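You operate a simulated robot arm through the tools that you are given. There is no shell and no other tool. Be economical: measure what you need, move in short steps, check, and stop when the job is done.

You are at the controls of a simulated robot arm. One attempt, no reset.

JOB
Set the green pan to 30 mm and the stroke to long.
Fine: turn its lock knob to free first and back to lock at that height.

The check looks at the end state, three seconds after you hand in, the way a careful person would. Anything else that was tipped, shoved, dropped, spilled or broken makes it a failure.

ROBOT AND FRAMES
A 7-joint arm with a two-finger parallel gripper, fixed in place. Base frame: the origin is at the foot of the arm, x ahead of it, y to its left, z up; the work surface is at about z = 75. Lengths are in cm, angles in degrees, forces in N, time in s.
With the tool pointing down near the work surface it reaches from about 32 to 78 cm from the base axis. Its first joint turns from -166.0 to 166.0 degrees. Payload 3.91 kg.
The tool frame sits at the grasp point between the pads (the TCP): z along the fingers, y along the line on which they close. The tips reach 3 cm beyond it. Largest opening 11 cm; finger width 2, thickness 1; the body of the gripper, 4.8 by 11.2 cm, starts 5.5 cm behind the TCP.
Orientation is told as [roll, pitch, yaw] about the base's x, y, z axes, in that order, counted from this pose: with the fingers straight down and closing along the base's y, the tool's x points along the base's -x, its y along +y and its z along -z.

CONTROLS
- The arm moves only by the tool jog_arm. Its argument "targets" is a list of rows, each a list of 7 numbers: the shift along the tool's x, y, z in cm, then the turn, a rotation vector about the tool's x, y, z in degrees, then the gripper command, from -1 (fully open) to 1 (shut), values between in proportion. In form: [[dx, dy, dz, ax, ay, az, jaw], ...]. A call has 1 to 8 rows; each row shifts and turns the commanded pose from where the row before left it, along the tool's axes as they then stand. Rows are played at 5 a second. More than 5 cm and 8.6 degrees between two rows, or a gripper value outside its range, and nothing of the call is played. Where a pose cannot be reached the arm comes as near as it can. A force on the tool above 40 N (or 10 N above the force at the start of the call, whichever is more), or a blocked arm, ends the call early, and 0.2 s more pass. Each finger travels about 15.3 cm/s and halts on what it meets, pressing with about 33 N; the grip force reading is that of the motor and also rises with nothing between the fingers. The clock runs only during rows and for 0.2 s after the last one: add rows that do not move to give the fingers time. It gives the time, the measured TCP pose, the force on the tool (base axes), the opening and the grip force at its end, in the units of the frame above (readings bear some noise), with the torque about the TCP (base axes, N m) and any sound that the robot's microphone picked up.
- Cameras (640 x 400 px; columns grow to the right, rows downward): "scene" is fixed at [5.11, -50.1, 165.4]; the picture's right is [0.40, -0.92, 0.00], its down [-0.54, -0.23, -0.81] and it looks along [0.74, 0.32, -0.59] (base axes); focal length 258 px, centre (320, 200). "wrist" rides on the gripper at [7.7, 0.7, -11.4] in the tool frame; the picture's right is [-0.09, 1.00, 0.00], its down [-0.80, -0.07, -0.59] and it looks along [-0.59, -0.05, 0.80] (tool axes); focal length 270 px, centre (320, 200). There is no depth. A picture from a camera that has moved, and an enlarged one, comes with that camera's place and axes in the base frame and with its lens.
- grab_frame(camera): a new picture of that camera. It takes no simulated time.
- slide_trunk(by): slides the trunk up (or, below 0, down) by that many cm; the arm rides with it, the base frame stays. It gives what a move gives, with no picture.
- inspect(camera, box): a new picture of the part [left, top, right, bottom] of that camera's present view, enlarged. It takes no simulated time.
- close_job(): hands the job in; it is judged then, once.

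Go step by step. Nothing tells you positions but the pictures and the camera data: compare them with the known pose of the tool, close in by small moves and look again before you grip or let go. The budget is 120 turns and 76 pictures, counting those below and the enlarged ones. Unless the task says otherwise, let go and move clear before handing in, and close with one line.

The tools are called after "Call:" by a JSON object that holds its "name" and its "arguments". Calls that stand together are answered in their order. jog_arm: Moves the arm, as the interface text tells. Its arguments: {"type":"object","properties":{"targets":{"type":"array","items":{"type":"array","items":{"type":"number"}}}},"required":["targets"]} The other tools are called the same way: slide_trunk (by) slides the trunk up or down; grab_frame (camera) takes a picture; inspect (camera, box) takes an enlarged picture of a part of a camera's view; close_job () hands the job in.

At the start:

```text
time_s: 0.0
position: [43.35, -2.09, 137.27]
tool_rot: [0.1, 0.0, 0.0]
force: [0.7, -0.4, -0.4]
moment: [-0.01, -0.03, 0.01]
finger_gap: 10.98
finger_force: 0.1
trunk travel left (down, up): [-57.5, 3.5]
```

scene: 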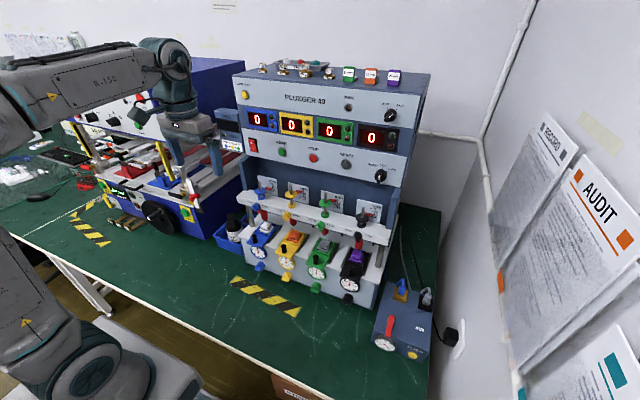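
wrist: 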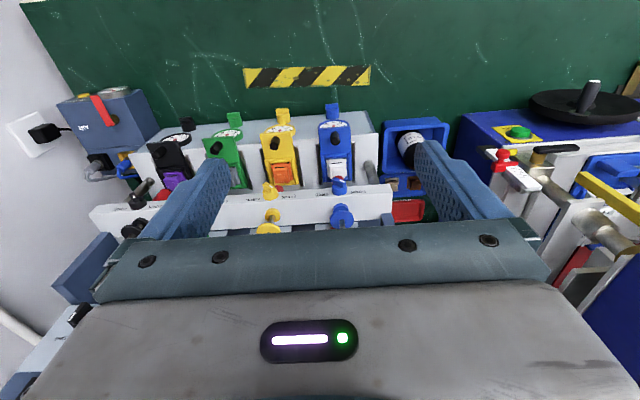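

I see a four-station machine ("PLODDER 40"), with blue, yellow, green and black units. I'll look closer at the green station and the panel.

Call:
{"name": "inspect", "arguments": {"camera": "scene", "box": [230, 170, 410, 310]}}

Call:
{"name": "inspect", "arguments": {"camera": "scene", "box": [225, 60, 435, 190]}}

Call:
{"name": "inspect", "arguments": {"camera": "wrist", "box": [80, 80, 400, 260]}}

```text
2.86 times, centred on (320, 240) of scene
camera zoom: at [5.11, -50.1, 165.4], right [0.4, -0.92, 0.0], down [-0.54, -0.23, -0.81], along [0.74, 0.32, -0.59], focal length 736 px, centre (320, 86)
```

zoom: 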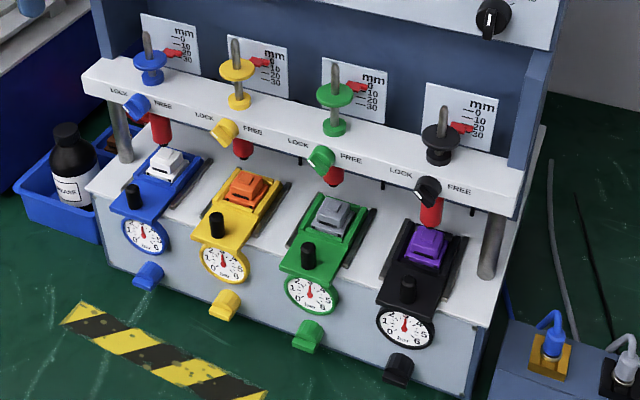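

```text
3.05 times, centred on (330, 125) of scene
camera zoom: at [5.11, -50.1, 165.4], right [0.4, -0.92, 0.0], down [-0.54, -0.23, -0.81], along [0.74, 0.32, -0.59], focal length 786 px, centre (290, 429)
```

zoom: 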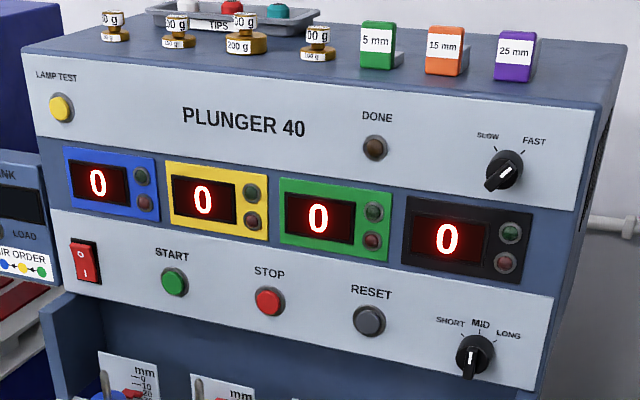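

```text
2.00 times, centred on (240, 170) of wrist
camera zoom: at [35.61, -1.38, 148.81], right [0.09, 1.0, 0.0], down [0.8, -0.07, 0.59], along [0.59, -0.05, -0.8], focal length 541 px, centre (480, 260)
```

zoom: 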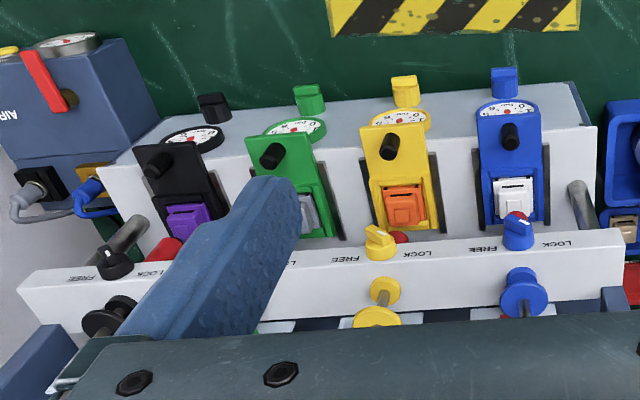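

The green pan is around (66, -25, 115), with its lock knob on the beam just in front of it. The stroke selector is at about (72, -40, 126). I'll slide sideways to look straight at the green station.

Call:
{"name": "jog_arm", "arguments": {"targets": [[0, -4.5, 0, 0, 0, 0, -1], [0, -4.5, 0, 0, 0, 0, -1], [0, -4.5, 0, 0, 0, 0, -1], [0, -4.5, 0, 0, 0, 0, -1], [0, -4.5, 0, 0, 0, 0, -1], [0, 0, 0, 0, 0, 0, -1]]}}

Call:
{"name": "grab_frame", "arguments": {"camera": "wrist"}}

Call:
{"name": "grab_frame", "arguments": {"camera": "scene"}}

```text
time_s: 1.4
position: [43.4, -24.59, 137.5]
tool_rot: [-0.1, 0.0, -0.1]
force: [-0.1, 0.8, -0.4]
moment: [-0.01, 0.02, 0.0]
finger_gap: 11.01
finger_force: 0.1
trunk travel left (down, up): [-57.5, 3.5]
```

```text
70 pictures are left
camera wrist: at [35.67, -23.92, 148.98], right [0.09, 1.0, 0.0], down [0.8, -0.07, 0.59], along [0.59, -0.05, -0.8], focal length 270 px, centre (320, 200)
```

wrist: 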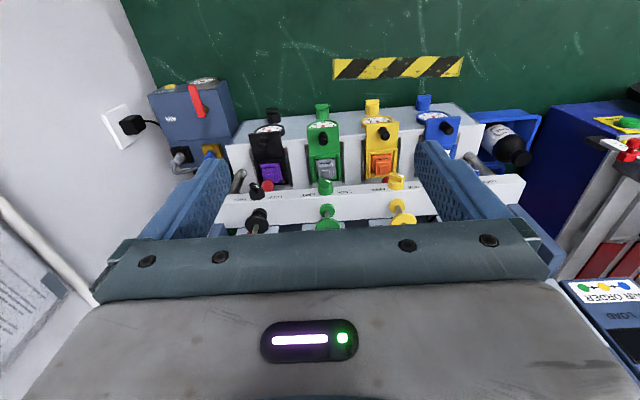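

```text
69 pictures are left
```

scene: 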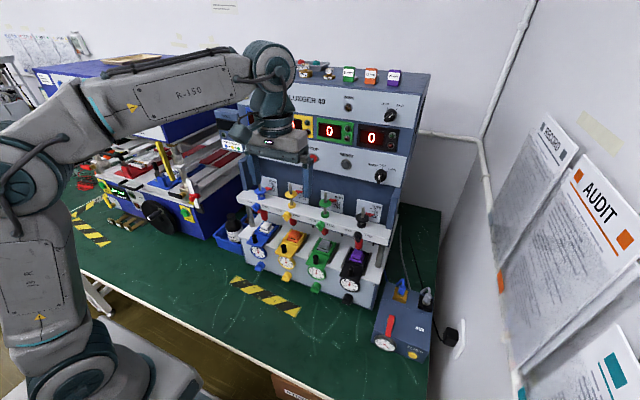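

The green station is right in front of the arm now. I'll zoom in on the lock knob and pan from both cameras.

Call:
{"name": "inspect", "arguments": {"camera": "wrist", "box": [265, 130, 385, 240]}}

Call:
{"name": "inspect", "arguments": {"camera": "scene", "box": [300, 180, 370, 240]}}

Call:
{"name": "inspect", "arguments": {"camera": "scene", "box": [355, 150, 405, 190]}}

```text
3.64 times, centred on (325, 185) of wrist
camera zoom: at [35.67, -23.92, 148.98], right [0.09, 1.0, 0.0], down [0.8, -0.07, 0.59], along [0.59, -0.05, -0.8], focal length 983 px, centre (302, 254)
```

zoom: 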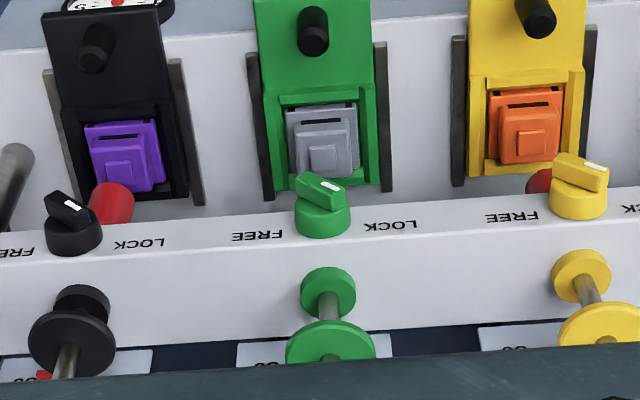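

```text
6.67 times, centred on (335, 210) of scene
camera zoom: at [5.11, -50.1, 165.4], right [0.4, -0.92, 0.0], down [-0.54, -0.23, -0.81], along [0.74, 0.32, -0.59], focal length 1718 px, centre (220, 133)
```

zoom: 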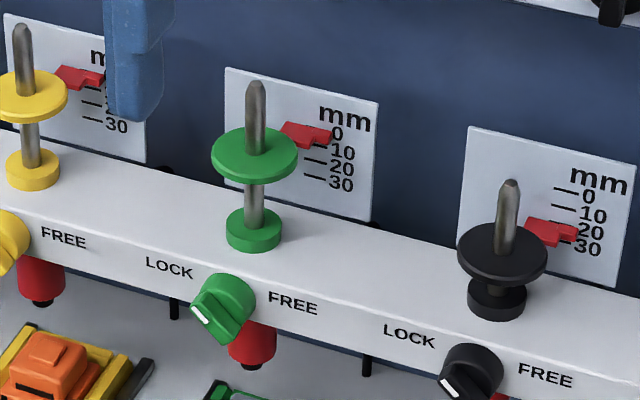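

```text
10.00 times, centred on (380, 170) of scene
camera zoom: at [5.11, -50.1, 165.4], right [0.4, -0.92, 0.0], down [-0.54, -0.23, -0.81], along [0.74, 0.32, -0.59], focal length 2578 px, centre (-280, 500)
```

zoom: 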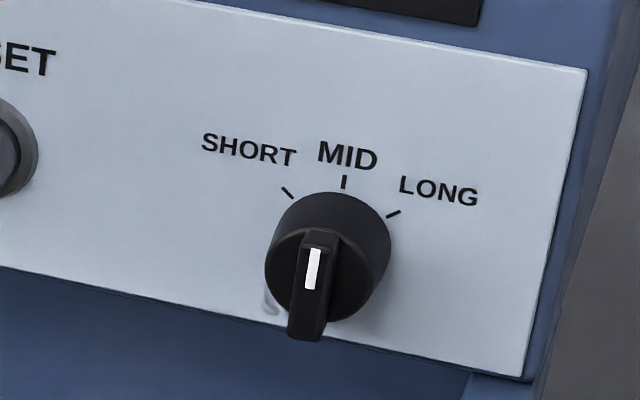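

Both lock knobs and the selector turn on horizontal axes that face the arm. I'll pitch the tool up about 43° so the wrist camera looks straight ahead for a front view.

Call:
{"name": "jog_arm", "arguments": {"targets": [[0, 0, 0, 0, -8.5, 0, -1], [0, 0, 0, 0, -8.5, 0, -1], [0, 0, 0, 0, -8.5, 0, -1], [0, 0, 0, 0, -8.5, 0, -1], [0, 0, 0, 0, -8.5, 0, -1], [0, 0, 0, 0, 0, 0, -1]]}}

Call:
{"name": "slide_trunk", "arguments": {"by": -15}}

Call:
{"name": "grab_frame", "arguments": {"camera": "wrist"}}

```text
time_s: 2.8
position: [43.32, -24.48, 137.29]
tool_rot: [0.1, -42.7, 0.0]
force: [0.2, 0.3, 0.4]
moment: [0.0, 0.01, 0.03]
finger_gap: 10.99
finger_force: 0.1
trunk travel left (down, up): [-57.5, 3.5]
```

```text
time_s: 4.5
position: [43.36, -24.52, 122.31]
tool_rot: [-0.1, -42.6, -0.1]
force: [-0.4, -0.1, 1.3]
moment: [-0.01, 0.02, 0.0]
finger_gap: 10.98
finger_force: 0.1
trunk travel left (down, up): [-42.5, 18.5]
```

```text
65 pictures are left
camera wrist: at [29.89, -23.9, 125.61], right [0.07, 1.0, 0.06], down [0.19, -0.07, 0.98], along [0.98, -0.05, -0.19], focal length 270 px, centre (320, 200)
```

wrist: 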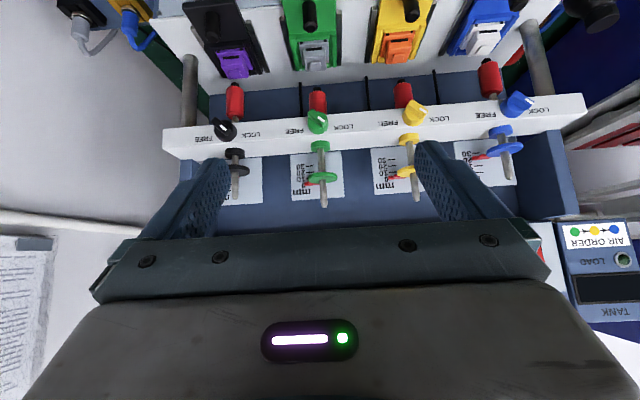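

Call:
{"name": "inspect", "arguments": {"camera": "wrist", "box": [280, 80, 380, 215]}}

Call:
{"name": "inspect", "arguments": {"camera": "wrist", "box": [150, 60, 600, 240]}}

```text
2.96 times, centred on (330, 148) of wrist
camera zoom: at [29.89, -23.9, 125.61], right [0.07, 1.0, 0.06], down [0.19, -0.07, 0.98], along [0.98, -0.05, -0.19], focal length 801 px, centre (290, 356)
```

zoom: 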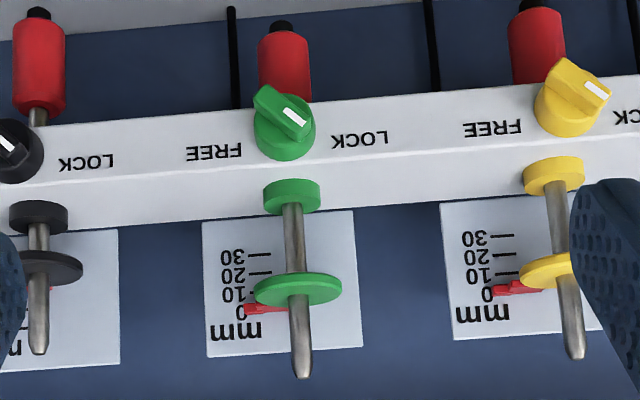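

```text
1.42 times, centred on (375, 150) of wrist
camera zoom: at [29.89, -23.9, 125.61], right [0.07, 1.0, 0.06], down [0.19, -0.07, 0.98], along [0.98, -0.05, -0.19], focal length 384 px, centre (242, 271)
```

zoom: 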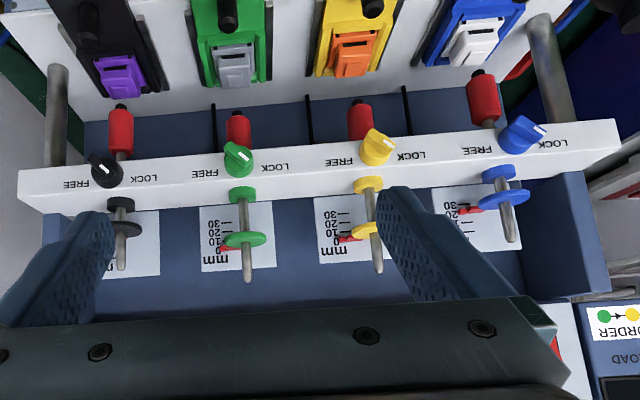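

The green lock knob's front is at about (63, -25.2, 108.4). It points to LOCK, roughly 50° from vertical toward +y. I'll bring the tool horizontal and roll it so the fingers close across the knob's bar.

Call:
{"name": "jog_arm", "arguments": {"targets": [[0, 0, 0, 0, -7.9, 0, -1], [0, 0, 0, 0, -7.9, 0, -1], [0, 0, 0, 0, -7.9, 0, -1], [0, 0, 0, 0, -7.9, 0, -1], [0, 0, 0, 0, -7.9, 0, -1], [0, 0, 0, 0, -7.9, 0, -1], [0, 0, 0, 0, 0, 0, -1]]}}

Call:
{"name": "grab_frame", "arguments": {"camera": "wrist"}}

```text
time_s: 6.2
position: [43.19, -24.6, 122.33]
tool_rot: [-0.6, -89.9, 0.6]
force: [-0.1, 0.2, -0.4]
moment: [0.0, -0.01, -0.01]
finger_gap: 11.03
finger_force: 0.0
trunk travel left (down, up): [-42.5, 18.5]
```

```text
62 pictures are left
camera wrist: at [31.85, -23.9, 114.64], right [0.0, 1.0, 0.09], down [-0.59, -0.07, 0.8], along [0.8, -0.05, 0.59], focal length 270 px, centre (320, 200)
```

wrist: 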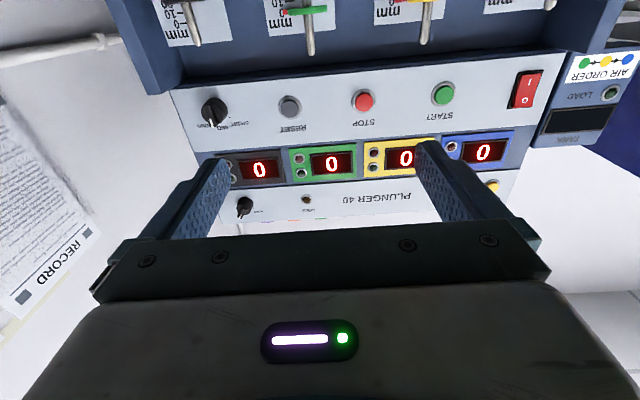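

The panel is in view, and the stroke knob triangulates to about (72, -40.8, 126.5). I'll zoom on it to get its angle.

Call:
{"name": "inspect", "arguments": {"camera": "wrist", "box": [185, 85, 245, 140]}}

```text
7.27 times, centred on (215, 112) of wrist
camera zoom: at [31.85, -23.9, 114.64], right [0.0, 1.0, 0.09], down [-0.59, -0.07, 0.8], along [0.8, -0.05, 0.59], focal length 1966 px, centre (1084, 836)
```

zoom: 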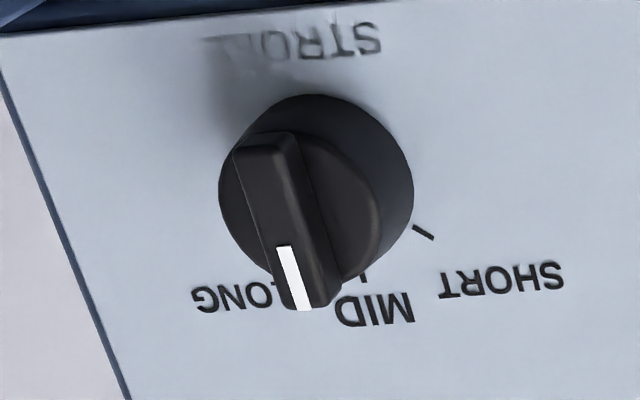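

The stroke knob is at MID with its bar vertical, so the current roll fits it. I'll do the stroke first: line up at y = -40.8, z = 126.5, stay back, and look.

Call:
{"name": "jog_arm", "arguments": {"targets": [[-1.05, -4.05, 0, 0, 0, 0, 0.1], [-1.05, -4.05, 0, 0, 0, 0, 0.1], [-1.05, -4.05, 0, 0, 0, 0, 0.1], [-1.05, -4.05, 0, 0, 0, 0, 0.1], [0, 0, 4.5, 0, 0, 0, 0.1], [0, 0, 4.5, 0, 0, 0, 0.1], [0, 0, 4.5, 0, 0, 0, 0.1], [0, 0, 0, 0, 0, 0, 0.1]]}}

Call:
{"name": "grab_frame", "arguments": {"camera": "wrist"}}

Call:
{"name": "inspect", "arguments": {"camera": "scene", "box": [330, 130, 430, 210]}}

```text
time_s: 8.0
position: [56.95, -40.71, 126.66]
tool_rot: [4.6, -89.9, -4.6]
force: [0.2, -0.3, -0.1]
moment: [0.01, -0.02, 0.01]
finger_gap: 4.96
finger_force: 0.1
trunk travel left (down, up): [-42.5, 18.5]
```

```text
60 pictures are left
camera wrist: at [45.35, -40.2, 118.96], right [0.0, 1.0, 0.09], down [-0.59, -0.07, 0.8], along [0.8, -0.05, 0.59], focal length 270 px, centre (320, 200)
```

wrist: 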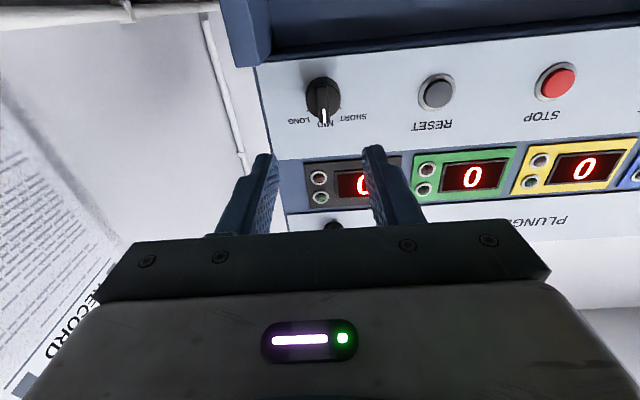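

```text
5.00 times, centred on (380, 170) of scene
camera zoom: at [5.11, -50.1, 165.4], right [0.4, -0.92, 0.0], down [-0.54, -0.23, -0.81], along [0.74, 0.32, -0.59], focal length 1289 px, centre (20, 350)
```

zoom: 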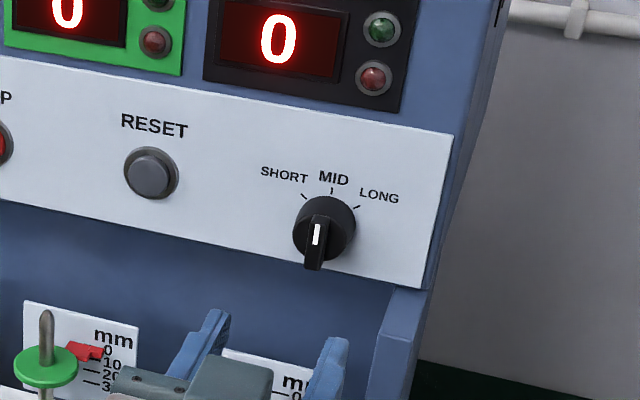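

The bar front is at about x = 69.8, and I'm aligned on it. I'll advance so the fingertips straddle the bar, then check.

Call:
{"name": "jog_arm", "arguments": {"targets": [[0, 0, 4, 0, 0, 0, 0.1], [0, 0, 4, 0, 0, 0, 0.1], [0, 0, 2.5, 0, 0, 0, 0.1], [0, 0, 0, 0, 0, 0, 0.1]]}}

Call:
{"name": "inspect", "arguments": {"camera": "wrist", "box": [220, 60, 420, 230]}}

Call:
{"name": "inspect", "arguments": {"camera": "scene", "box": [330, 130, 430, 210]}}

```text
time_s: 8.9
position: [67.35, -40.86, 126.52]
tool_rot: [2.2, -89.9, -2.1]
force: [-0.1, 0.0, 0.3]
moment: [0.0, 0.02, 0.01]
finger_gap: 4.94
finger_force: 0.0
trunk travel left (down, up): [-42.5, 18.5]
```

```text
2.35 times, centred on (320, 145) of wrist
camera zoom: at [55.88, -40.13, 118.9], right [0.0, 1.0, 0.09], down [-0.59, -0.07, 0.8], along [0.81, -0.05, 0.59], focal length 636 px, centre (320, 329)
```

zoom: 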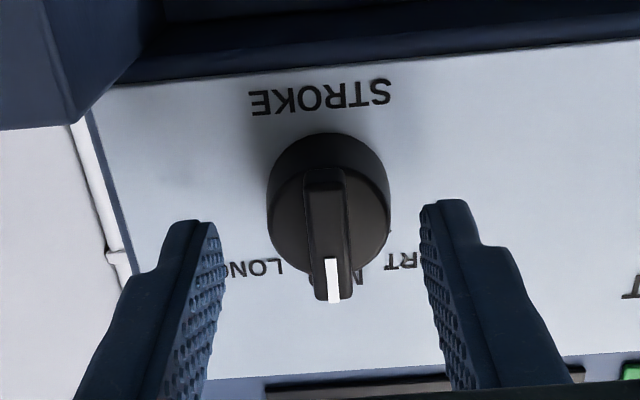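

```text
5.00 times, centred on (380, 170) of scene
camera zoom: at [5.11, -50.1, 165.4], right [0.4, -0.92, 0.0], down [-0.54, -0.23, -0.81], along [0.74, 0.32, -0.59], focal length 1289 px, centre (20, 350)
```

zoom: 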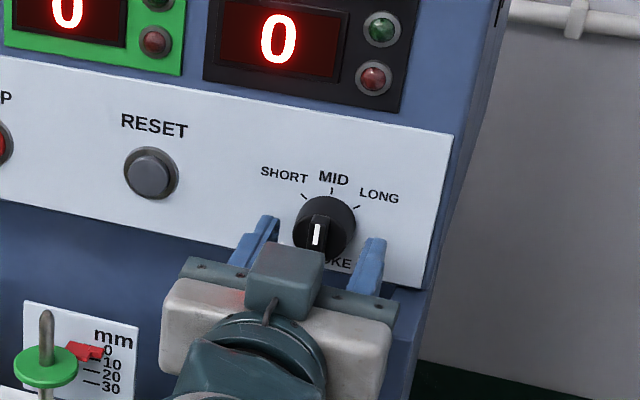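

The fingers straddle the bar. I'll shift +0.25 cm in y, go 0.5 cm deeper, and close.

Call:
{"name": "jog_arm", "arguments": {"targets": [[0, 0.25, 0.5, 0, 0, 0, 0.1], [0, 0, 0, 0, 0, 0, 0.1], [0, 0, 0, 0, 0, 0, 0.6], [0, 0, 0, 0, 0, 0, 0.9], [0, 0, 0, 0, 0, 0, 0.9]]}}

Call:
{"name": "inspect", "arguments": {"camera": "wrist", "box": [220, 60, 420, 230]}}

```text
time_s: 10.2
position: [67.95, -40.39, 126.48]
tool_rot: [4.3, -89.8, -4.5]
force: [1.8, -2.2, 1.8]
moment: [-0.01, -0.05, -0.1]
finger_gap: 3.16
finger_force: 44.9
trunk travel left (down, up): [-42.5, 18.5]
```

```text
2.35 times, centred on (320, 145) of wrist
camera zoom: at [56.35, -39.88, 118.89], right [0.0, 1.0, 0.09], down [-0.59, -0.07, 0.8], along [0.81, -0.05, 0.59], focal length 636 px, centre (320, 329)
```

zoom: 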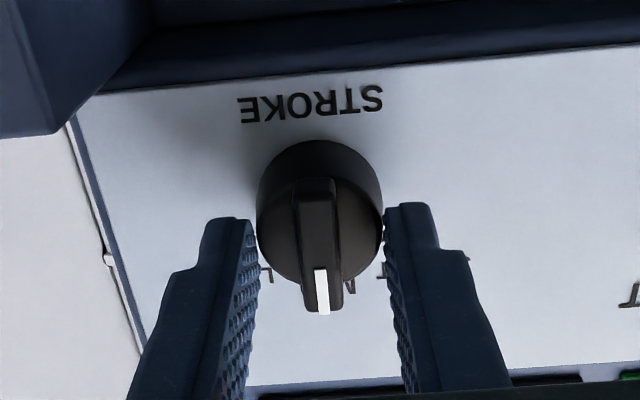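

The pads closed on the round knob body (3.2 cm). I'd rather hold the bar, so I'll open, back off 0.8 cm and close again.

Call:
{"name": "jog_arm", "arguments": {"targets": [[0, 0, 0, 0, 0, 0, 0.2], [0, -0.1, -0.8, 0, 0, 0, 0.2], [0, 0, 0, 0, 0, 0, 0.6], [0, 0, 0, 0, 0, 0, 0.95], [0, 0, 0, 0, 0, 0, 0.95]]}}

Call:
{"name": "inspect", "arguments": {"camera": "wrist", "box": [220, 60, 420, 230]}}

```text
time_s: 11.3
position: [67.13, -40.55, 126.54]
tool_rot: [5.9, -89.9, -5.9]
force: [0.7, 0.5, -1.3]
moment: [-0.03, 0.01, 0.02]
finger_gap: 0.98
finger_force: 45.1
trunk travel left (down, up): [-42.5, 18.5]
```

```text
2.35 times, centred on (320, 145) of wrist
camera zoom: at [55.59, -39.89, 118.86], right [0.0, 1.0, 0.09], down [-0.59, -0.07, 0.8], along [0.81, -0.05, 0.59], focal length 636 px, centre (320, 329)
```

zoom: 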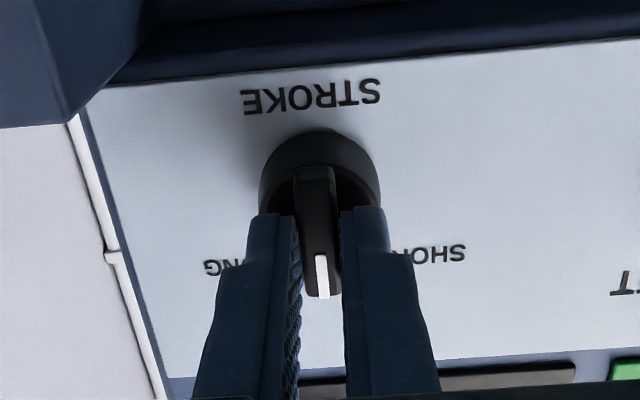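

I have a firm grip on the bar. LONG is about 45° clockwise, so I'll turn it that way about the tool's z.

Call:
{"name": "jog_arm", "arguments": {"targets": [[0, 0, 0, 0, 0, 7.6, 0.95], [0, 0, 0, 0, 0, 7.6, 0.95], [0, 0, 0, 0, 0, 7.6, 0.95], [0, 0, 0, 0, 0, 7.6, 0.95], [0, 0, 0, 0, 0, 7.6, 0.95], [0, 0, 0, 0, 0, 7.6, 0.95], [0, 0, 0, 0, 0, 0, 0.95]]}}

Call:
{"name": "grab_frame", "arguments": {"camera": "wrist"}}

Call:
{"name": "inspect", "arguments": {"camera": "scene", "box": [330, 130, 430, 210]}}

```text
time_s: 12.9
position: [67.07, -40.64, 126.43]
tool_rot: [89.8, -44.3, -89.9]
force: [5.0, -3.9, 3.9]
moment: [0.02, 0.12, 0.16]
finger_gap: 0.97
finger_force: 44.7
trunk travel left (down, up): [-42.5, 18.5]
```

```text
54 pictures are left
camera wrist: at [55.6, -34.69, 121.62], right [0.0, 0.63, 0.77], down [-0.59, -0.62, 0.51], along [0.8, -0.46, 0.37], focal length 270 px, centre (320, 200)
```

wrist: 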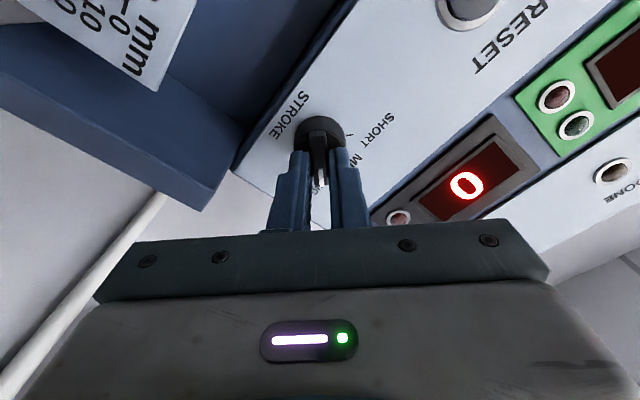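

```text
5.00 times, centred on (380, 170) of scene
camera zoom: at [5.11, -50.1, 165.4], right [0.4, -0.92, 0.0], down [-0.54, -0.23, -0.81], along [0.74, 0.32, -0.59], focal length 1289 px, centre (20, 350)
```

zoom: 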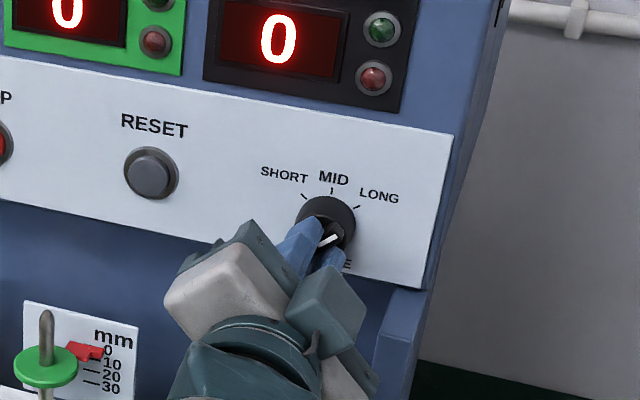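

The knob turned with the fingers. I'll release it, back off and check.

Call:
{"name": "jog_arm", "arguments": {"targets": [[0, 0, 0, 0, 0, 0, 0.5], [0, 0, 0, 0, 0, 0, 0.5], [0, 0, -3, 0, 0, 0, 0.5], [0, 0, -4.5, 0, 0, 0, 0.5], [0, 0, -4.5, 0, 0, 0, 0.5], [0, 0, 0, 0, 0, 0, 0.5]]}}

Call:
{"name": "inspect", "arguments": {"camera": "wrist", "box": [260, 60, 400, 160]}}

Call:
{"name": "inspect", "arguments": {"camera": "scene", "box": [355, 150, 405, 190]}}

```text
time_s: 14.3
position: [55.1, -40.58, 126.46]
tool_rot: [89.9, -44.4, -89.8]
force: [-0.1, -0.6, 0.3]
moment: [0.0, 0.03, 0.01]
finger_gap: 2.76
finger_force: 0.1
trunk travel left (down, up): [-42.5, 18.5]
```

```text
4.00 times, centred on (330, 110) of wrist
camera zoom: at [43.54, -34.7, 121.69], right [0.0, 0.63, 0.77], down [-0.59, -0.62, 0.51], along [0.8, -0.46, 0.38], focal length 1081 px, centre (280, 560)
```

zoom: 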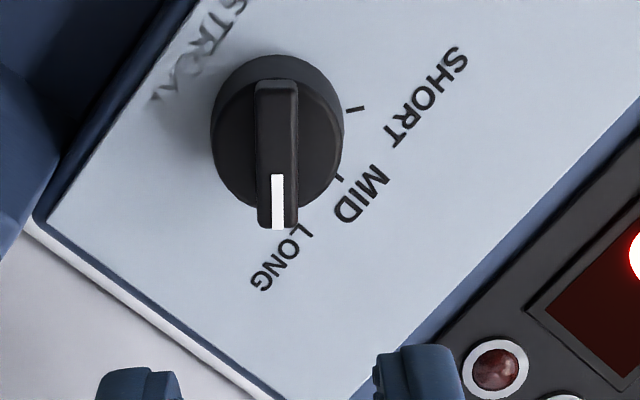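

```text
10.00 times, centred on (380, 170) of scene
camera zoom: at [5.11, -50.1, 165.4], right [0.4, -0.92, 0.0], down [-0.54, -0.23, -0.81], along [0.74, 0.32, -0.59], focal length 2578 px, centre (-280, 500)
```

zoom: 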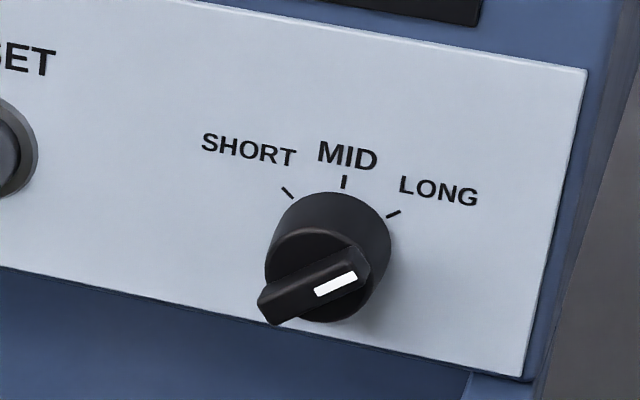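

The stroke knob points at LONG and lines up with its tick. Next is the lock knob: I'll roll back, retreat slightly, move to y = -25.2, and lower the trunk.

Call:
{"name": "jog_arm", "arguments": {"targets": [[0, 0, -1, 0, 0, -7.6, 0.5], [0, 0, -1, 0, 0, -7.6, 0.5], [0, 0, -1, 0, 0, -7.6, 0.5], [0, 0, -1, 0, 0, -7.6, 0.5], [0, 0, -1, 0, 0, -7.6, 0.5], [0, 0, 0, 0, 0, -7.6, 0.5], [0, 4, 0, 0, 0, 0, 0], [0, 4, 0, 0, 0, 0, 0]]}}

Call:
{"name": "jog_arm", "arguments": {"targets": [[0, 3.7, 0, 0, 0, 0, 0], [0, 3.7, 0, 0, 0, -8.3, 0], [0, 0, 0, 0, 0, -8.3, 0], [0, 0, 0, 0, 0, -8.3, 0], [0, 0, 0, 0, 0, -8.3, 0], [0, 0, 0, 0, 0, -8.3, 0], [0, 0, 0, 0, 0, -8.3, 0], [0, 0, 0, 0, 0, 0, 0]]}}

Call:
{"name": "slide_trunk", "arguments": {"by": -18}}

Call:
{"name": "grab_frame", "arguments": {"camera": "wrist"}}

Call:
{"name": "grab_frame", "arguments": {"camera": "scene"}}

```text
time_s: 16.1
position: [50.14, -32.5, 126.6]
tool_rot: [-36.9, -89.9, 37.0]
force: [-0.1, -0.2, -0.1]
moment: [0.0, 0.01, 0.0]
finger_gap: 5.52
finger_force: 0.0
trunk travel left (down, up): [-42.5, 18.5]
```

```text
time_s: 17.9
position: [50.06, -25.06, 126.59]
tool_rot: [-89.9, -40.0, 89.9]
force: [0.0, 0.5, 0.2]
moment: [-0.02, 0.01, 0.0]
finger_gap: 5.48
finger_force: 0.0
trunk travel left (down, up): [-42.5, 18.5]
```

```text
time_s: 19.9
position: [50.22, -25.29, 108.52]
tool_rot: [-89.9, -40.3, 89.8]
force: [0.3, -0.2, -0.8]
moment: [-0.03, 0.01, 0.01]
finger_gap: 5.48
finger_force: 0.0
trunk travel left (down, up): [-24.5, 36.5]
```

```text
50 pictures are left
camera wrist: at [38.54, -30.68, 103.1], right [0.0, 0.71, -0.7], down [-0.59, 0.57, 0.57], along [0.81, 0.42, 0.42], focal length 270 px, centre (320, 200)
```

wrist: 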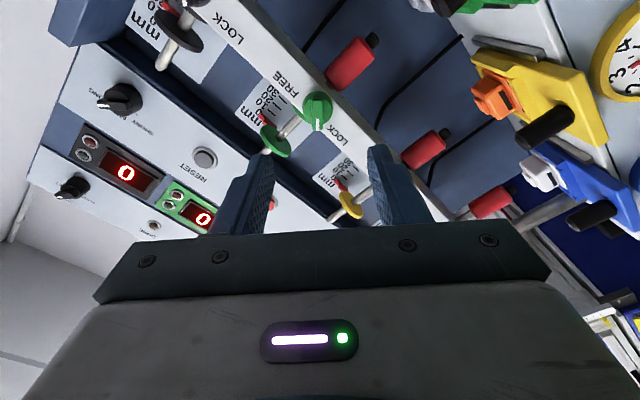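

```text
49 pictures are left
```

scene: 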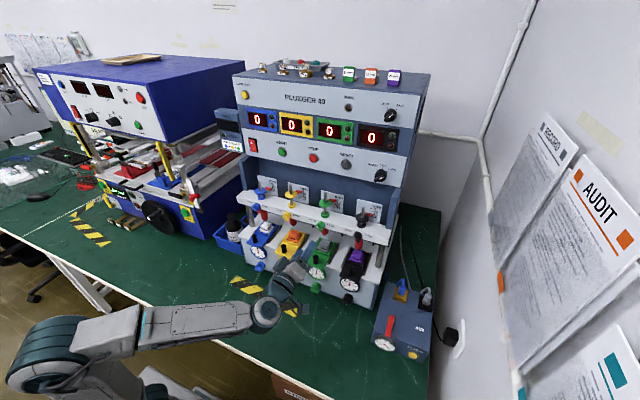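

Call:
{"name": "inspect", "arguments": {"camera": "wrist", "box": [240, 60, 380, 170]}}

```text
3.64 times, centred on (310, 115) of wrist
camera zoom: at [38.54, -30.68, 103.1], right [0.0, 0.71, -0.7], down [-0.59, 0.57, 0.57], along [0.81, 0.42, 0.42], focal length 983 px, centre (356, 509)
```

zoom: 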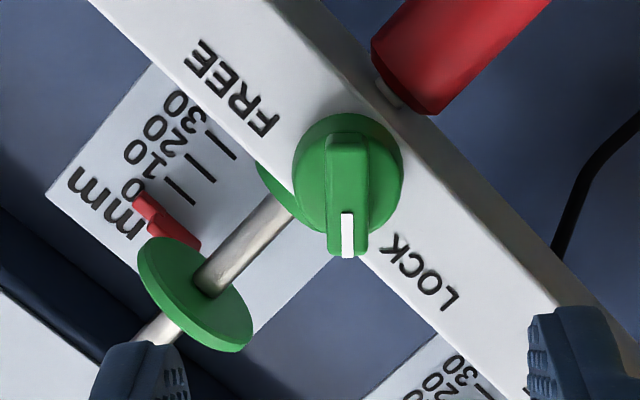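

The roll matches the bar. The knob centre is at about (y -25.25, z 108.9), with the bar front at x of about 61.4. I'll advance to straddle it.

Call:
{"name": "jog_arm", "arguments": {"targets": [[-0.3, -0.3, 3, 0, 0, 0, 0], [0, 0, 3, 0, 0, 0, 0], [0, 0, 1.8, 0, 0, 0, 0], [0, 0, 0, 0, 0, 0, 0]]}}

Call:
{"name": "inspect", "arguments": {"camera": "wrist", "box": [220, 60, 420, 230]}}

```text
time_s: 20.9
position: [57.93, -25.08, 108.85]
tool_rot: [-89.9, -40.2, 89.9]
force: [0.9, 0.0, 0.4]
moment: [-0.02, 0.04, -0.01]
finger_gap: 5.51
finger_force: 0.1
trunk travel left (down, up): [-24.5, 36.5]
```

```text
2.35 times, centred on (320, 145) of wrist
camera zoom: at [46.44, -30.65, 103.45], right [0.0, 0.71, -0.7], down [-0.59, 0.57, 0.57], along [0.8, 0.42, 0.42], focal length 636 px, centre (320, 329)
```

zoom: 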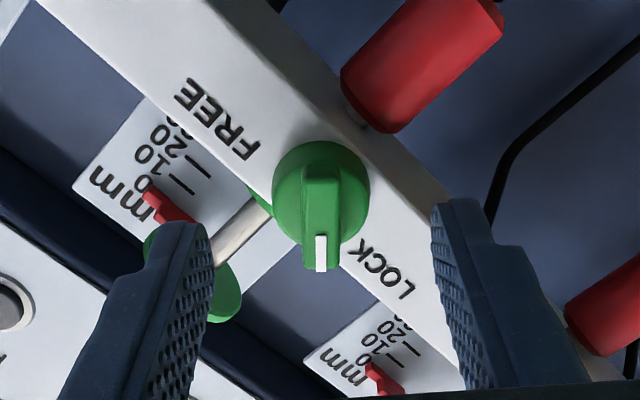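

Aligned well. I'll move 0.9 cm deeper and close on the bar.

Call:
{"name": "jog_arm", "arguments": {"targets": [[0.15, 0, 0.9, 0, 0, 0, 0.2], [0, 0, 0, 0, 0, 0, 0.2], [0, 0, 0, 0, 0, 0, 0.6], [0, 0, 0, 0, 0, 0, 0.95], [0, 0, 0, 0, 0, 0, 0.95]]}}

Call:
{"name": "inspect", "arguments": {"camera": "wrist", "box": [220, 60, 420, 230]}}

```text
time_s: 22.1
position: [58.84, -25.2, 108.7]
tool_rot: [-89.7, -40.3, 90.0]
force: [-1.5, 1.1, -3.9]
moment: [0.88, -0.11, -0.02]
finger_gap: 1.1
finger_force: 45.6
trunk travel left (down, up): [-24.5, 36.5]
```

```text
2.35 times, centred on (320, 145) of wrist
camera zoom: at [47.29, -30.75, 103.32], right [0.0, 0.71, -0.7], down [-0.59, 0.57, 0.57], along [0.81, 0.42, 0.42], focal length 636 px, centre (320, 329)
```

zoom: 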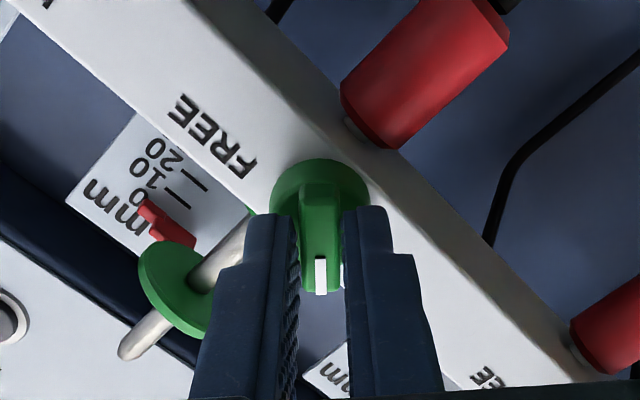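

The bar is gripped. I'll turn it clockwise to FREE in two calls, watching the torque.

Call:
{"name": "jog_arm", "arguments": {"targets": [[0, 0, 0, 0, 0, 7.7, 0.95], [0, 0, 0, 0, 0, 7.7, 0.95], [0, 0, 0, 0, 0, 7.7, 0.95], [0, 0, 0, 0, 0, 7.7, 0.95], [0, 0, 0, 0, 0, 7.7, 0.95], [0, 0, 0, 0, 0, 7.7, 0.95], [0, 0, 0, 0, 0, 0, 0.95]]}}

Call:
{"name": "jog_arm", "arguments": {"targets": [[0, 0, 0, 0, 0, 7.7, 0.95], [0, 0, 0, 0, 0, 7.7, 0.95], [0, 0, 0, 0, 0, 7.7, 0.95], [0, 0, 0, 0, 0, 7.7, 0.95], [0, 0, 0, 0, 0, 7.7, 0.95], [0, 0, 0, 0, 0, 7.7, 0.95], [0, 0, 0, 0, 0, 0, 0.95]]}}

Call:
{"name": "grab_frame", "arguments": {"camera": "wrist"}}

Call:
{"name": "inspect", "arguments": {"camera": "scene", "box": [290, 170, 390, 250]}}

```text
time_s: 23.8
position: [58.86, -25.26, 108.71]
tool_rot: [-87.0, -86.5, 87.1]
force: [-2.3, 2.1, -10.1]
moment: [0.01, -0.46, 0.07]
finger_gap: 0.99
finger_force: 44.4
trunk travel left (down, up): [-24.5, 36.5]
```

```text
time_s: 25.4
position: [58.84, -25.33, 108.75]
tool_rot: [89.7, -47.2, -89.8]
force: [-2.6, 1.7, -11.6]
moment: [-0.02, 1.12, 0.86]
finger_gap: 0.96
finger_force: 44.5
trunk travel left (down, up): [-24.5, 36.5]
```

```text
45 pictures are left
camera wrist: at [47.28, -19.61, 103.63], right [0.0, 0.67, 0.74], down [-0.59, -0.6, 0.54], along [0.81, -0.44, 0.4], focal length 270 px, centre (320, 200)
```

wrist: 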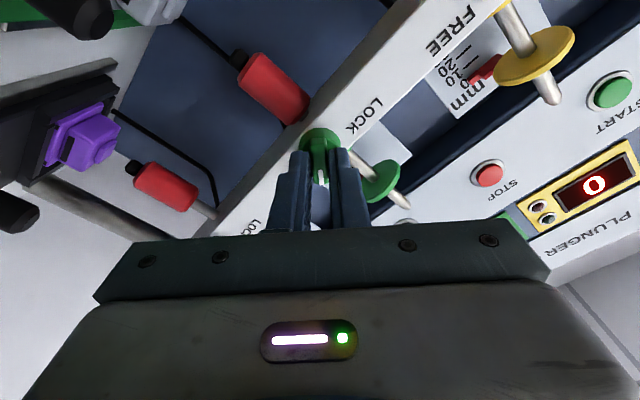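

```text
5.00 times, centred on (340, 210) of scene
camera zoom: at [5.11, -50.1, 165.4], right [0.4, -0.92, 0.0], down [-0.54, -0.23, -0.81], along [0.74, 0.32, -0.59], focal length 1289 px, centre (220, 150)
```

zoom: 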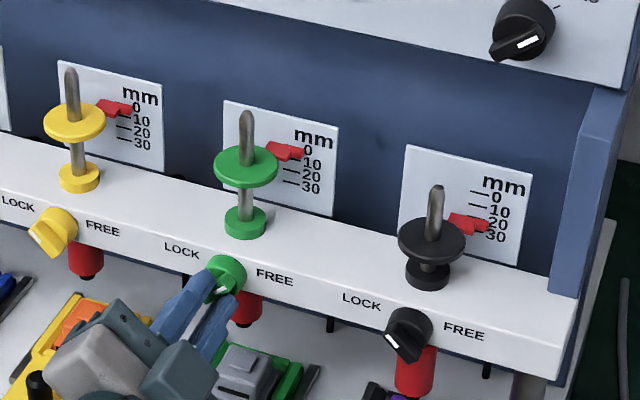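

The knob is turned with little torque, and the pan hasn't moved. I'll release, back off and check that the knob is at FREE.

Call:
{"name": "jog_arm", "arguments": {"targets": [[0, 0, 0, 0, 0, 0, 0.5], [0, 0, 0, 0, 0, 0, 0.4], [0, 0, -3, 0, 0, 0, 0.4], [0, 0, -4, 0, 0, 0, 0.4], [0, 0, 0, 0, 0, 0, 0.4]]}}

Call:
{"name": "inspect", "arguments": {"camera": "wrist", "box": [240, 60, 420, 190]}}

Call:
{"name": "inspect", "arguments": {"camera": "scene", "box": [300, 180, 370, 240]}}

```text
time_s: 26.6
position: [51.82, -25.24, 108.86]
tool_rot: [89.8, -47.4, -89.8]
force: [0.1, -0.9, 1.0]
moment: [0.01, 0.03, -0.01]
finger_gap: 3.3
finger_force: 0.0
trunk travel left (down, up): [-24.5, 36.5]
```

```text
3.08 times, centred on (330, 125) of wrist
camera zoom: at [40.3, -19.61, 103.75], right [0.0, 0.67, 0.74], down [-0.59, -0.59, 0.54], along [0.8, -0.44, 0.4], focal length 832 px, centre (289, 431)
```

zoom: 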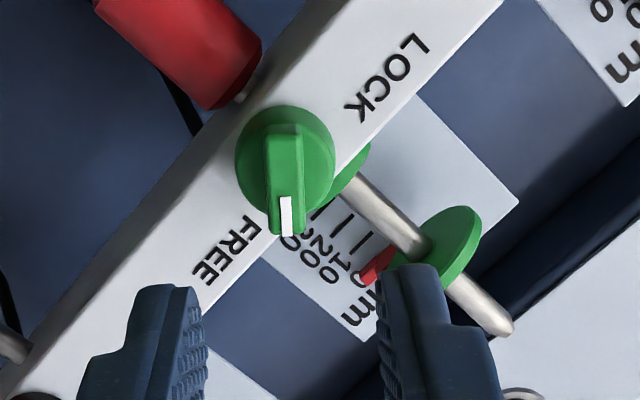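

```text
6.67 times, centred on (335, 210) of scene
camera zoom: at [5.11, -50.1, 165.4], right [0.4, -0.92, 0.0], down [-0.54, -0.23, -0.81], along [0.74, 0.32, -0.59], focal length 1718 px, centre (220, 133)
```

zoom: 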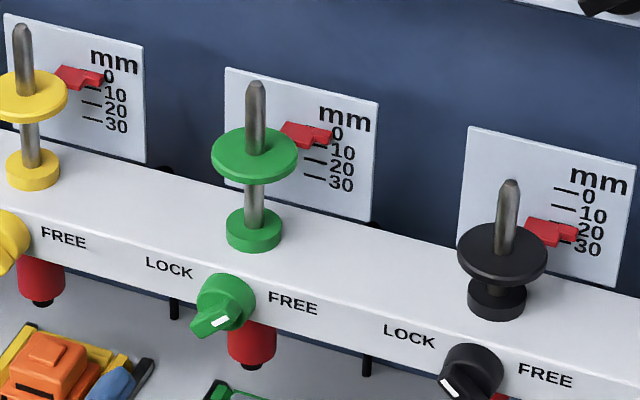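

The knob is at FREE and the pan stayed put, with friction or the fit holding it. The pan is at about (66.7, -25.2, 115.5), with its rod reaching up to 119.8. I'll level the roll, raise to z of about 117.4, and get ready to take the rod above the pan.

Call:
{"name": "jog_arm", "arguments": {"targets": [[0, 0, 0, 0, 0, -7.2, 0.4], [0, 0, 0, 0, 0, -7.2, 0.4], [0, 0, 0, 0, 0, -7.2, 0.4], [0, 0, 0, 0, 0, -7.2, 0.4], [0, 0, 0, 0, 0, -7.2, 0.4], [0, 0, 0, 0, 0, -7.0, 0.4], [0, 0, 0, 0, 0, 0, 0.4]]}}

Call:
{"name": "slide_trunk", "arguments": {"by": 8.6}}

Call:
{"name": "grab_frame", "arguments": {"camera": "wrist"}}

```text
time_s: 28.1
position: [51.81, -25.32, 108.91]
tool_rot: [-78.3, -89.5, 78.2]
force: [0.1, -0.1, 1.0]
moment: [-0.02, -0.01, -0.01]
finger_gap: 3.32
finger_force: 0.0
trunk travel left (down, up): [-24.5, 36.5]
```

```text
time_s: 29.4
position: [51.79, -25.2, 117.4]
tool_rot: [-75.1, -89.6, 75.1]
force: [0.0, 0.0, 0.1]
moment: [0.03, 0.0, 0.01]
finger_gap: 3.29
finger_force: 0.1
trunk travel left (down, up): [-33.1, 27.9]
```

```text
41 pictures are left
camera wrist: at [40.25, -24.7, 109.82], right [0.0, 1.0, 0.08], down [-0.59, -0.07, 0.8], along [0.81, -0.05, 0.59], focal length 270 px, centre (320, 200)
```

wrist: 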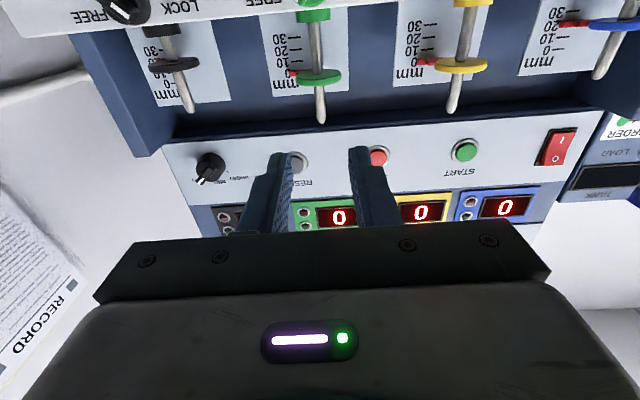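

Call:
{"name": "jog_arm", "arguments": {"targets": [[0, 0, 4, 0, 0, 0, 0.4], [0, 0, 4, 0, 0, 0, 0.4], [0, 0, 3, 0, 0, 0, 0.4], [0, 0, 0, 0, 0, 0, 0.4]]}}

Call:
{"name": "grab_frame", "arguments": {"camera": "wrist"}}

Call:
{"name": "inspect", "arguments": {"camera": "scene", "box": [290, 170, 390, 250]}}

```text
time_s: 30.4
position: [62.9, -25.15, 117.42]
tool_rot: [-76.8, -89.7, 76.6]
force: [-0.2, -0.2, 0.2]
moment: [-0.02, -0.02, -0.02]
finger_gap: 3.33
finger_force: 0.0
trunk travel left (down, up): [-33.1, 27.9]
```

```text
40 pictures are left
camera wrist: at [51.31, -24.67, 109.81], right [0.0, 1.0, 0.08], down [-0.59, -0.07, 0.8], along [0.81, -0.05, 0.59], focal length 270 px, centre (320, 200)
```

wrist: 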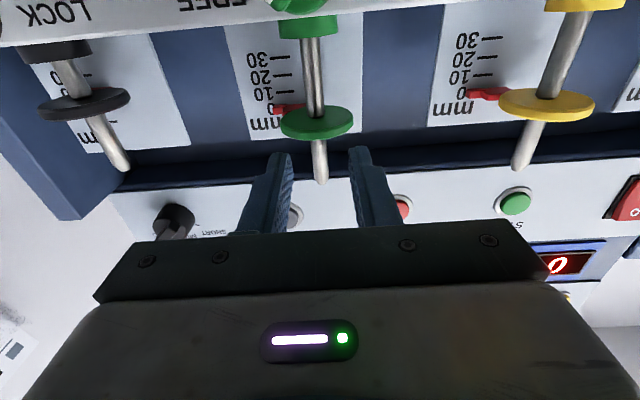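

```text
5.00 times, centred on (340, 210) of scene
camera zoom: at [5.11, -50.1, 165.4], right [0.4, -0.92, 0.0], down [-0.54, -0.23, -0.81], along [0.74, 0.32, -0.59], focal length 1289 px, centre (220, 150)
```

zoom: 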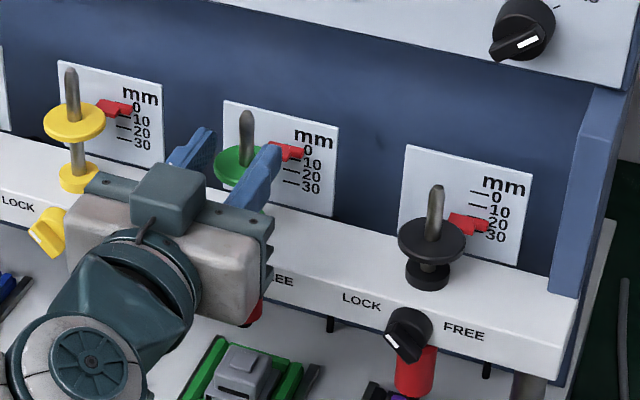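

The rod is centred between the fingers. I'll advance 2 cm and close on it.

Call:
{"name": "jog_arm", "arguments": {"targets": [[0, 0, 2, 0, 0, 0, 0.4], [0, 0, 0, 0, 0, 0, 0.4], [0, 0, 0, 0, 0, 0, 0.7], [0, 0, 0, 0, 0, 0, 0.95], [0, 0, 0, 0, 0, 0, 0.95]]}}

Call:
{"name": "inspect", "arguments": {"camera": "wrist", "box": [220, 0, 420, 200]}}

Call:
{"name": "inspect", "arguments": {"camera": "scene", "box": [300, 180, 370, 240]}}

```text
time_s: 31.6
position: [64.71, -25.28, 117.35]
tool_rot: [-70.0, -89.8, 70.0]
force: [1.7, -0.7, -0.8]
moment: [0.94, -0.11, 0.01]
finger_gap: 0.9
finger_force: 45.1
trunk travel left (down, up): [-33.1, 27.9]
```

```text
2.00 times, centred on (320, 100) of wrist
camera zoom: at [53.26, -24.69, 109.78], right [0.0, 1.0, 0.08], down [-0.59, -0.07, 0.8], along [0.81, -0.05, 0.59], focal length 541 px, centre (320, 400)
```

zoom: 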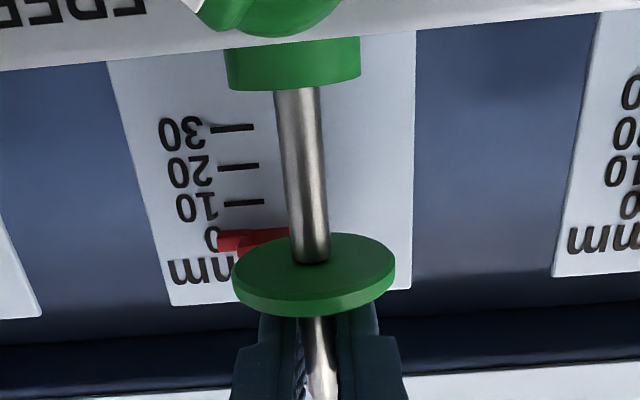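

```text
6.67 times, centred on (335, 210) of scene
camera zoom: at [5.11, -50.1, 165.4], right [0.4, -0.92, 0.0], down [-0.54, -0.23, -0.81], along [0.74, 0.32, -0.59], focal length 1718 px, centre (220, 133)
```

zoom: 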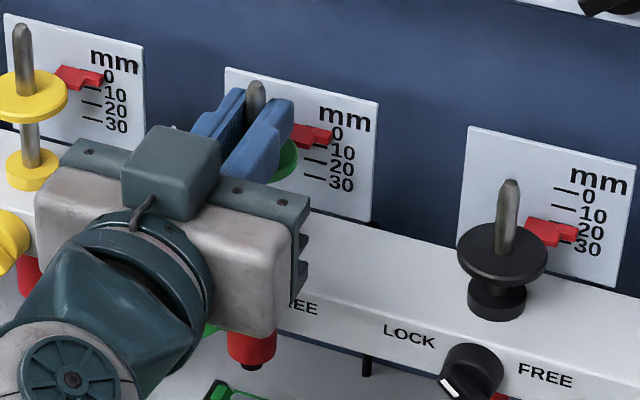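

The pointer reads 0, so I need 30 mm down. I'll lower 2.6 cm while holding the rod, then read the scale.

Call:
{"name": "jog_arm", "arguments": {"targets": [[0.5, 0, 0, 0, 0, 0, 0.95], [0.5, 0, 0, 0, 0, 0, 0.95], [0.5, 0, 0, 0, 0, 0, 0.95], [0.5, 0, 0, 0, 0, 0, 0.95], [0.6, 0, 0, 0, 0, 0, 0.95], [0, 0, 0, 0, 0, 0, 0.95]]}}

Call:
{"name": "inspect", "arguments": {"camera": "wrist", "box": [220, 0, 420, 200]}}

Call:
{"name": "inspect", "arguments": {"camera": "scene", "box": [300, 180, 370, 240]}}

```text
time_s: 33.0
position: [64.76, -25.18, 114.73]
tool_rot: [-75.9, -89.7, 75.8]
force: [2.8, 0.5, -0.3]
moment: [0.91, -0.79, -0.01]
finger_gap: 0.9
finger_force: 45.2
trunk travel left (down, up): [-33.1, 27.9]
```

```text
2.00 times, centred on (320, 100) of wrist
camera zoom: at [53.26, -24.7, 107.17], right [0.0, 1.0, 0.08], down [-0.59, -0.07, 0.8], along [0.81, -0.05, 0.59], focal length 541 px, centre (320, 400)
```

zoom: 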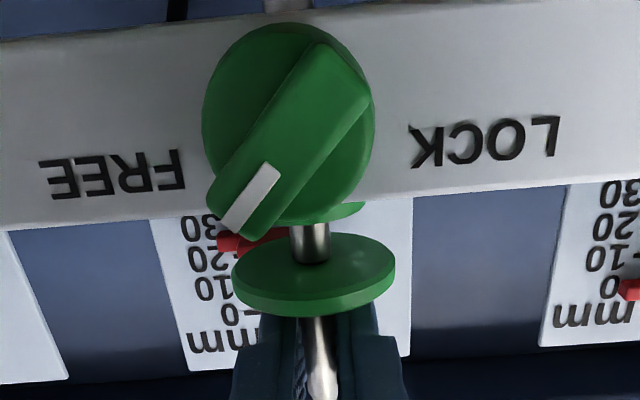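

```text
6.67 times, centred on (335, 210) of scene
camera zoom: at [5.11, -50.1, 165.4], right [0.4, -0.92, 0.0], down [-0.54, -0.23, -0.81], along [0.74, 0.32, -0.59], focal length 1718 px, centre (220, 133)
```

zoom: 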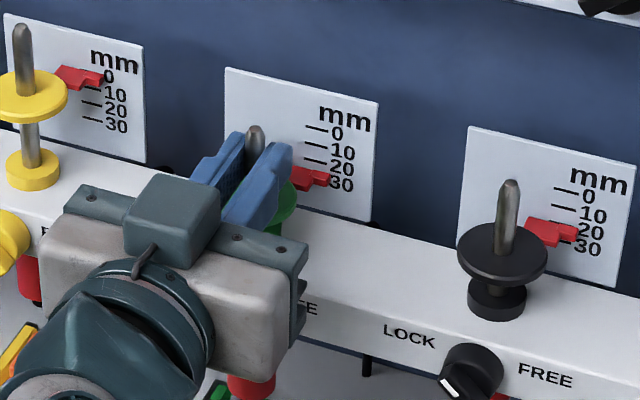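

It slides freely, and the pointer is near 26–27. I'll lower a further 0.35 cm, then release, back off and read it from level height to remove parallax.

Call:
{"name": "jog_arm", "arguments": {"targets": [[0.2, 0, 0, 0, 0, 0, 0.95], [0.15, 0, 0, 0, 0, 0, 0.95], [0, 0, 0, 0, 0, 0, 0.95], [0, 0, 0, 0, 0, 0, 0.6], [0, 0, 0, 0, 0, 0, 0.5], [0, 0, 0, 0, 0, 0, 0.4]]}}

Call:
{"name": "jog_arm", "arguments": {"targets": [[0, 0, -3, 0, 0, 0, 0.4], [0, 0, -4, 0, 0, 0, 0.4], [0, 0, -4, 0, 0, 0, 0.4], [0, 0, -4, 0, 0, 0, 0.4], [0, 0, 0, 0, 0, 0, 0.4]]}}

Call:
{"name": "inspect", "arguments": {"camera": "scene", "box": [310, 180, 360, 220]}}

Call:
{"name": "inspect", "arguments": {"camera": "wrist", "box": [220, 0, 420, 120]}}

```text
time_s: 34.4
position: [64.69, -25.35, 114.48]
tool_rot: [-75.6, -89.7, 75.6]
force: [0.2, 0.7, 0.7]
moment: [0.0, 0.0, -0.01]
finger_gap: 3.32
finger_force: 0.1
trunk travel left (down, up): [-33.1, 27.9]
```

```text
time_s: 35.6
position: [49.79, -25.28, 114.55]
tool_rot: [-76.3, -89.6, 76.3]
force: [-0.3, 0.3, 0.6]
moment: [0.0, 0.04, -0.01]
finger_gap: 3.28
finger_force: 0.1
trunk travel left (down, up): [-33.1, 27.9]
```

```text
10.00 times, centred on (335, 200) of scene
camera zoom: at [5.11, -50.1, 165.4], right [0.4, -0.92, 0.0], down [-0.54, -0.23, -0.81], along [0.74, 0.32, -0.59], focal length 2578 px, centre (170, 200)
```

zoom: 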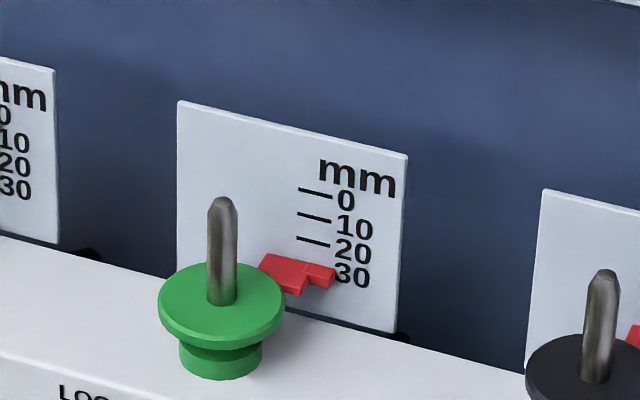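

```text
3.20 times, centred on (320, 60) of wrist
camera zoom: at [38.2, -24.7, 106.88], right [0.0, 1.0, 0.08], down [-0.59, -0.07, 0.8], along [0.81, -0.05, 0.59], focal length 865 px, centre (320, 648)
```

zoom: 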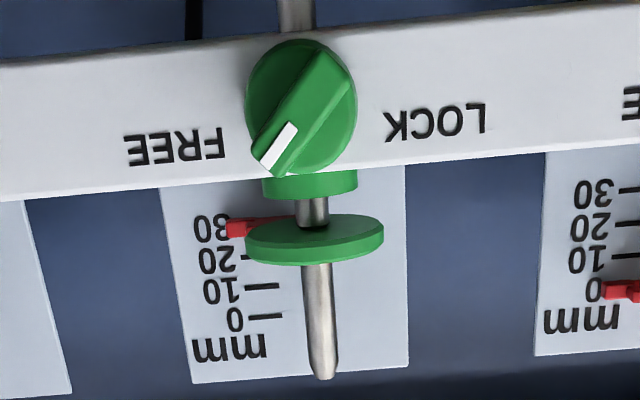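

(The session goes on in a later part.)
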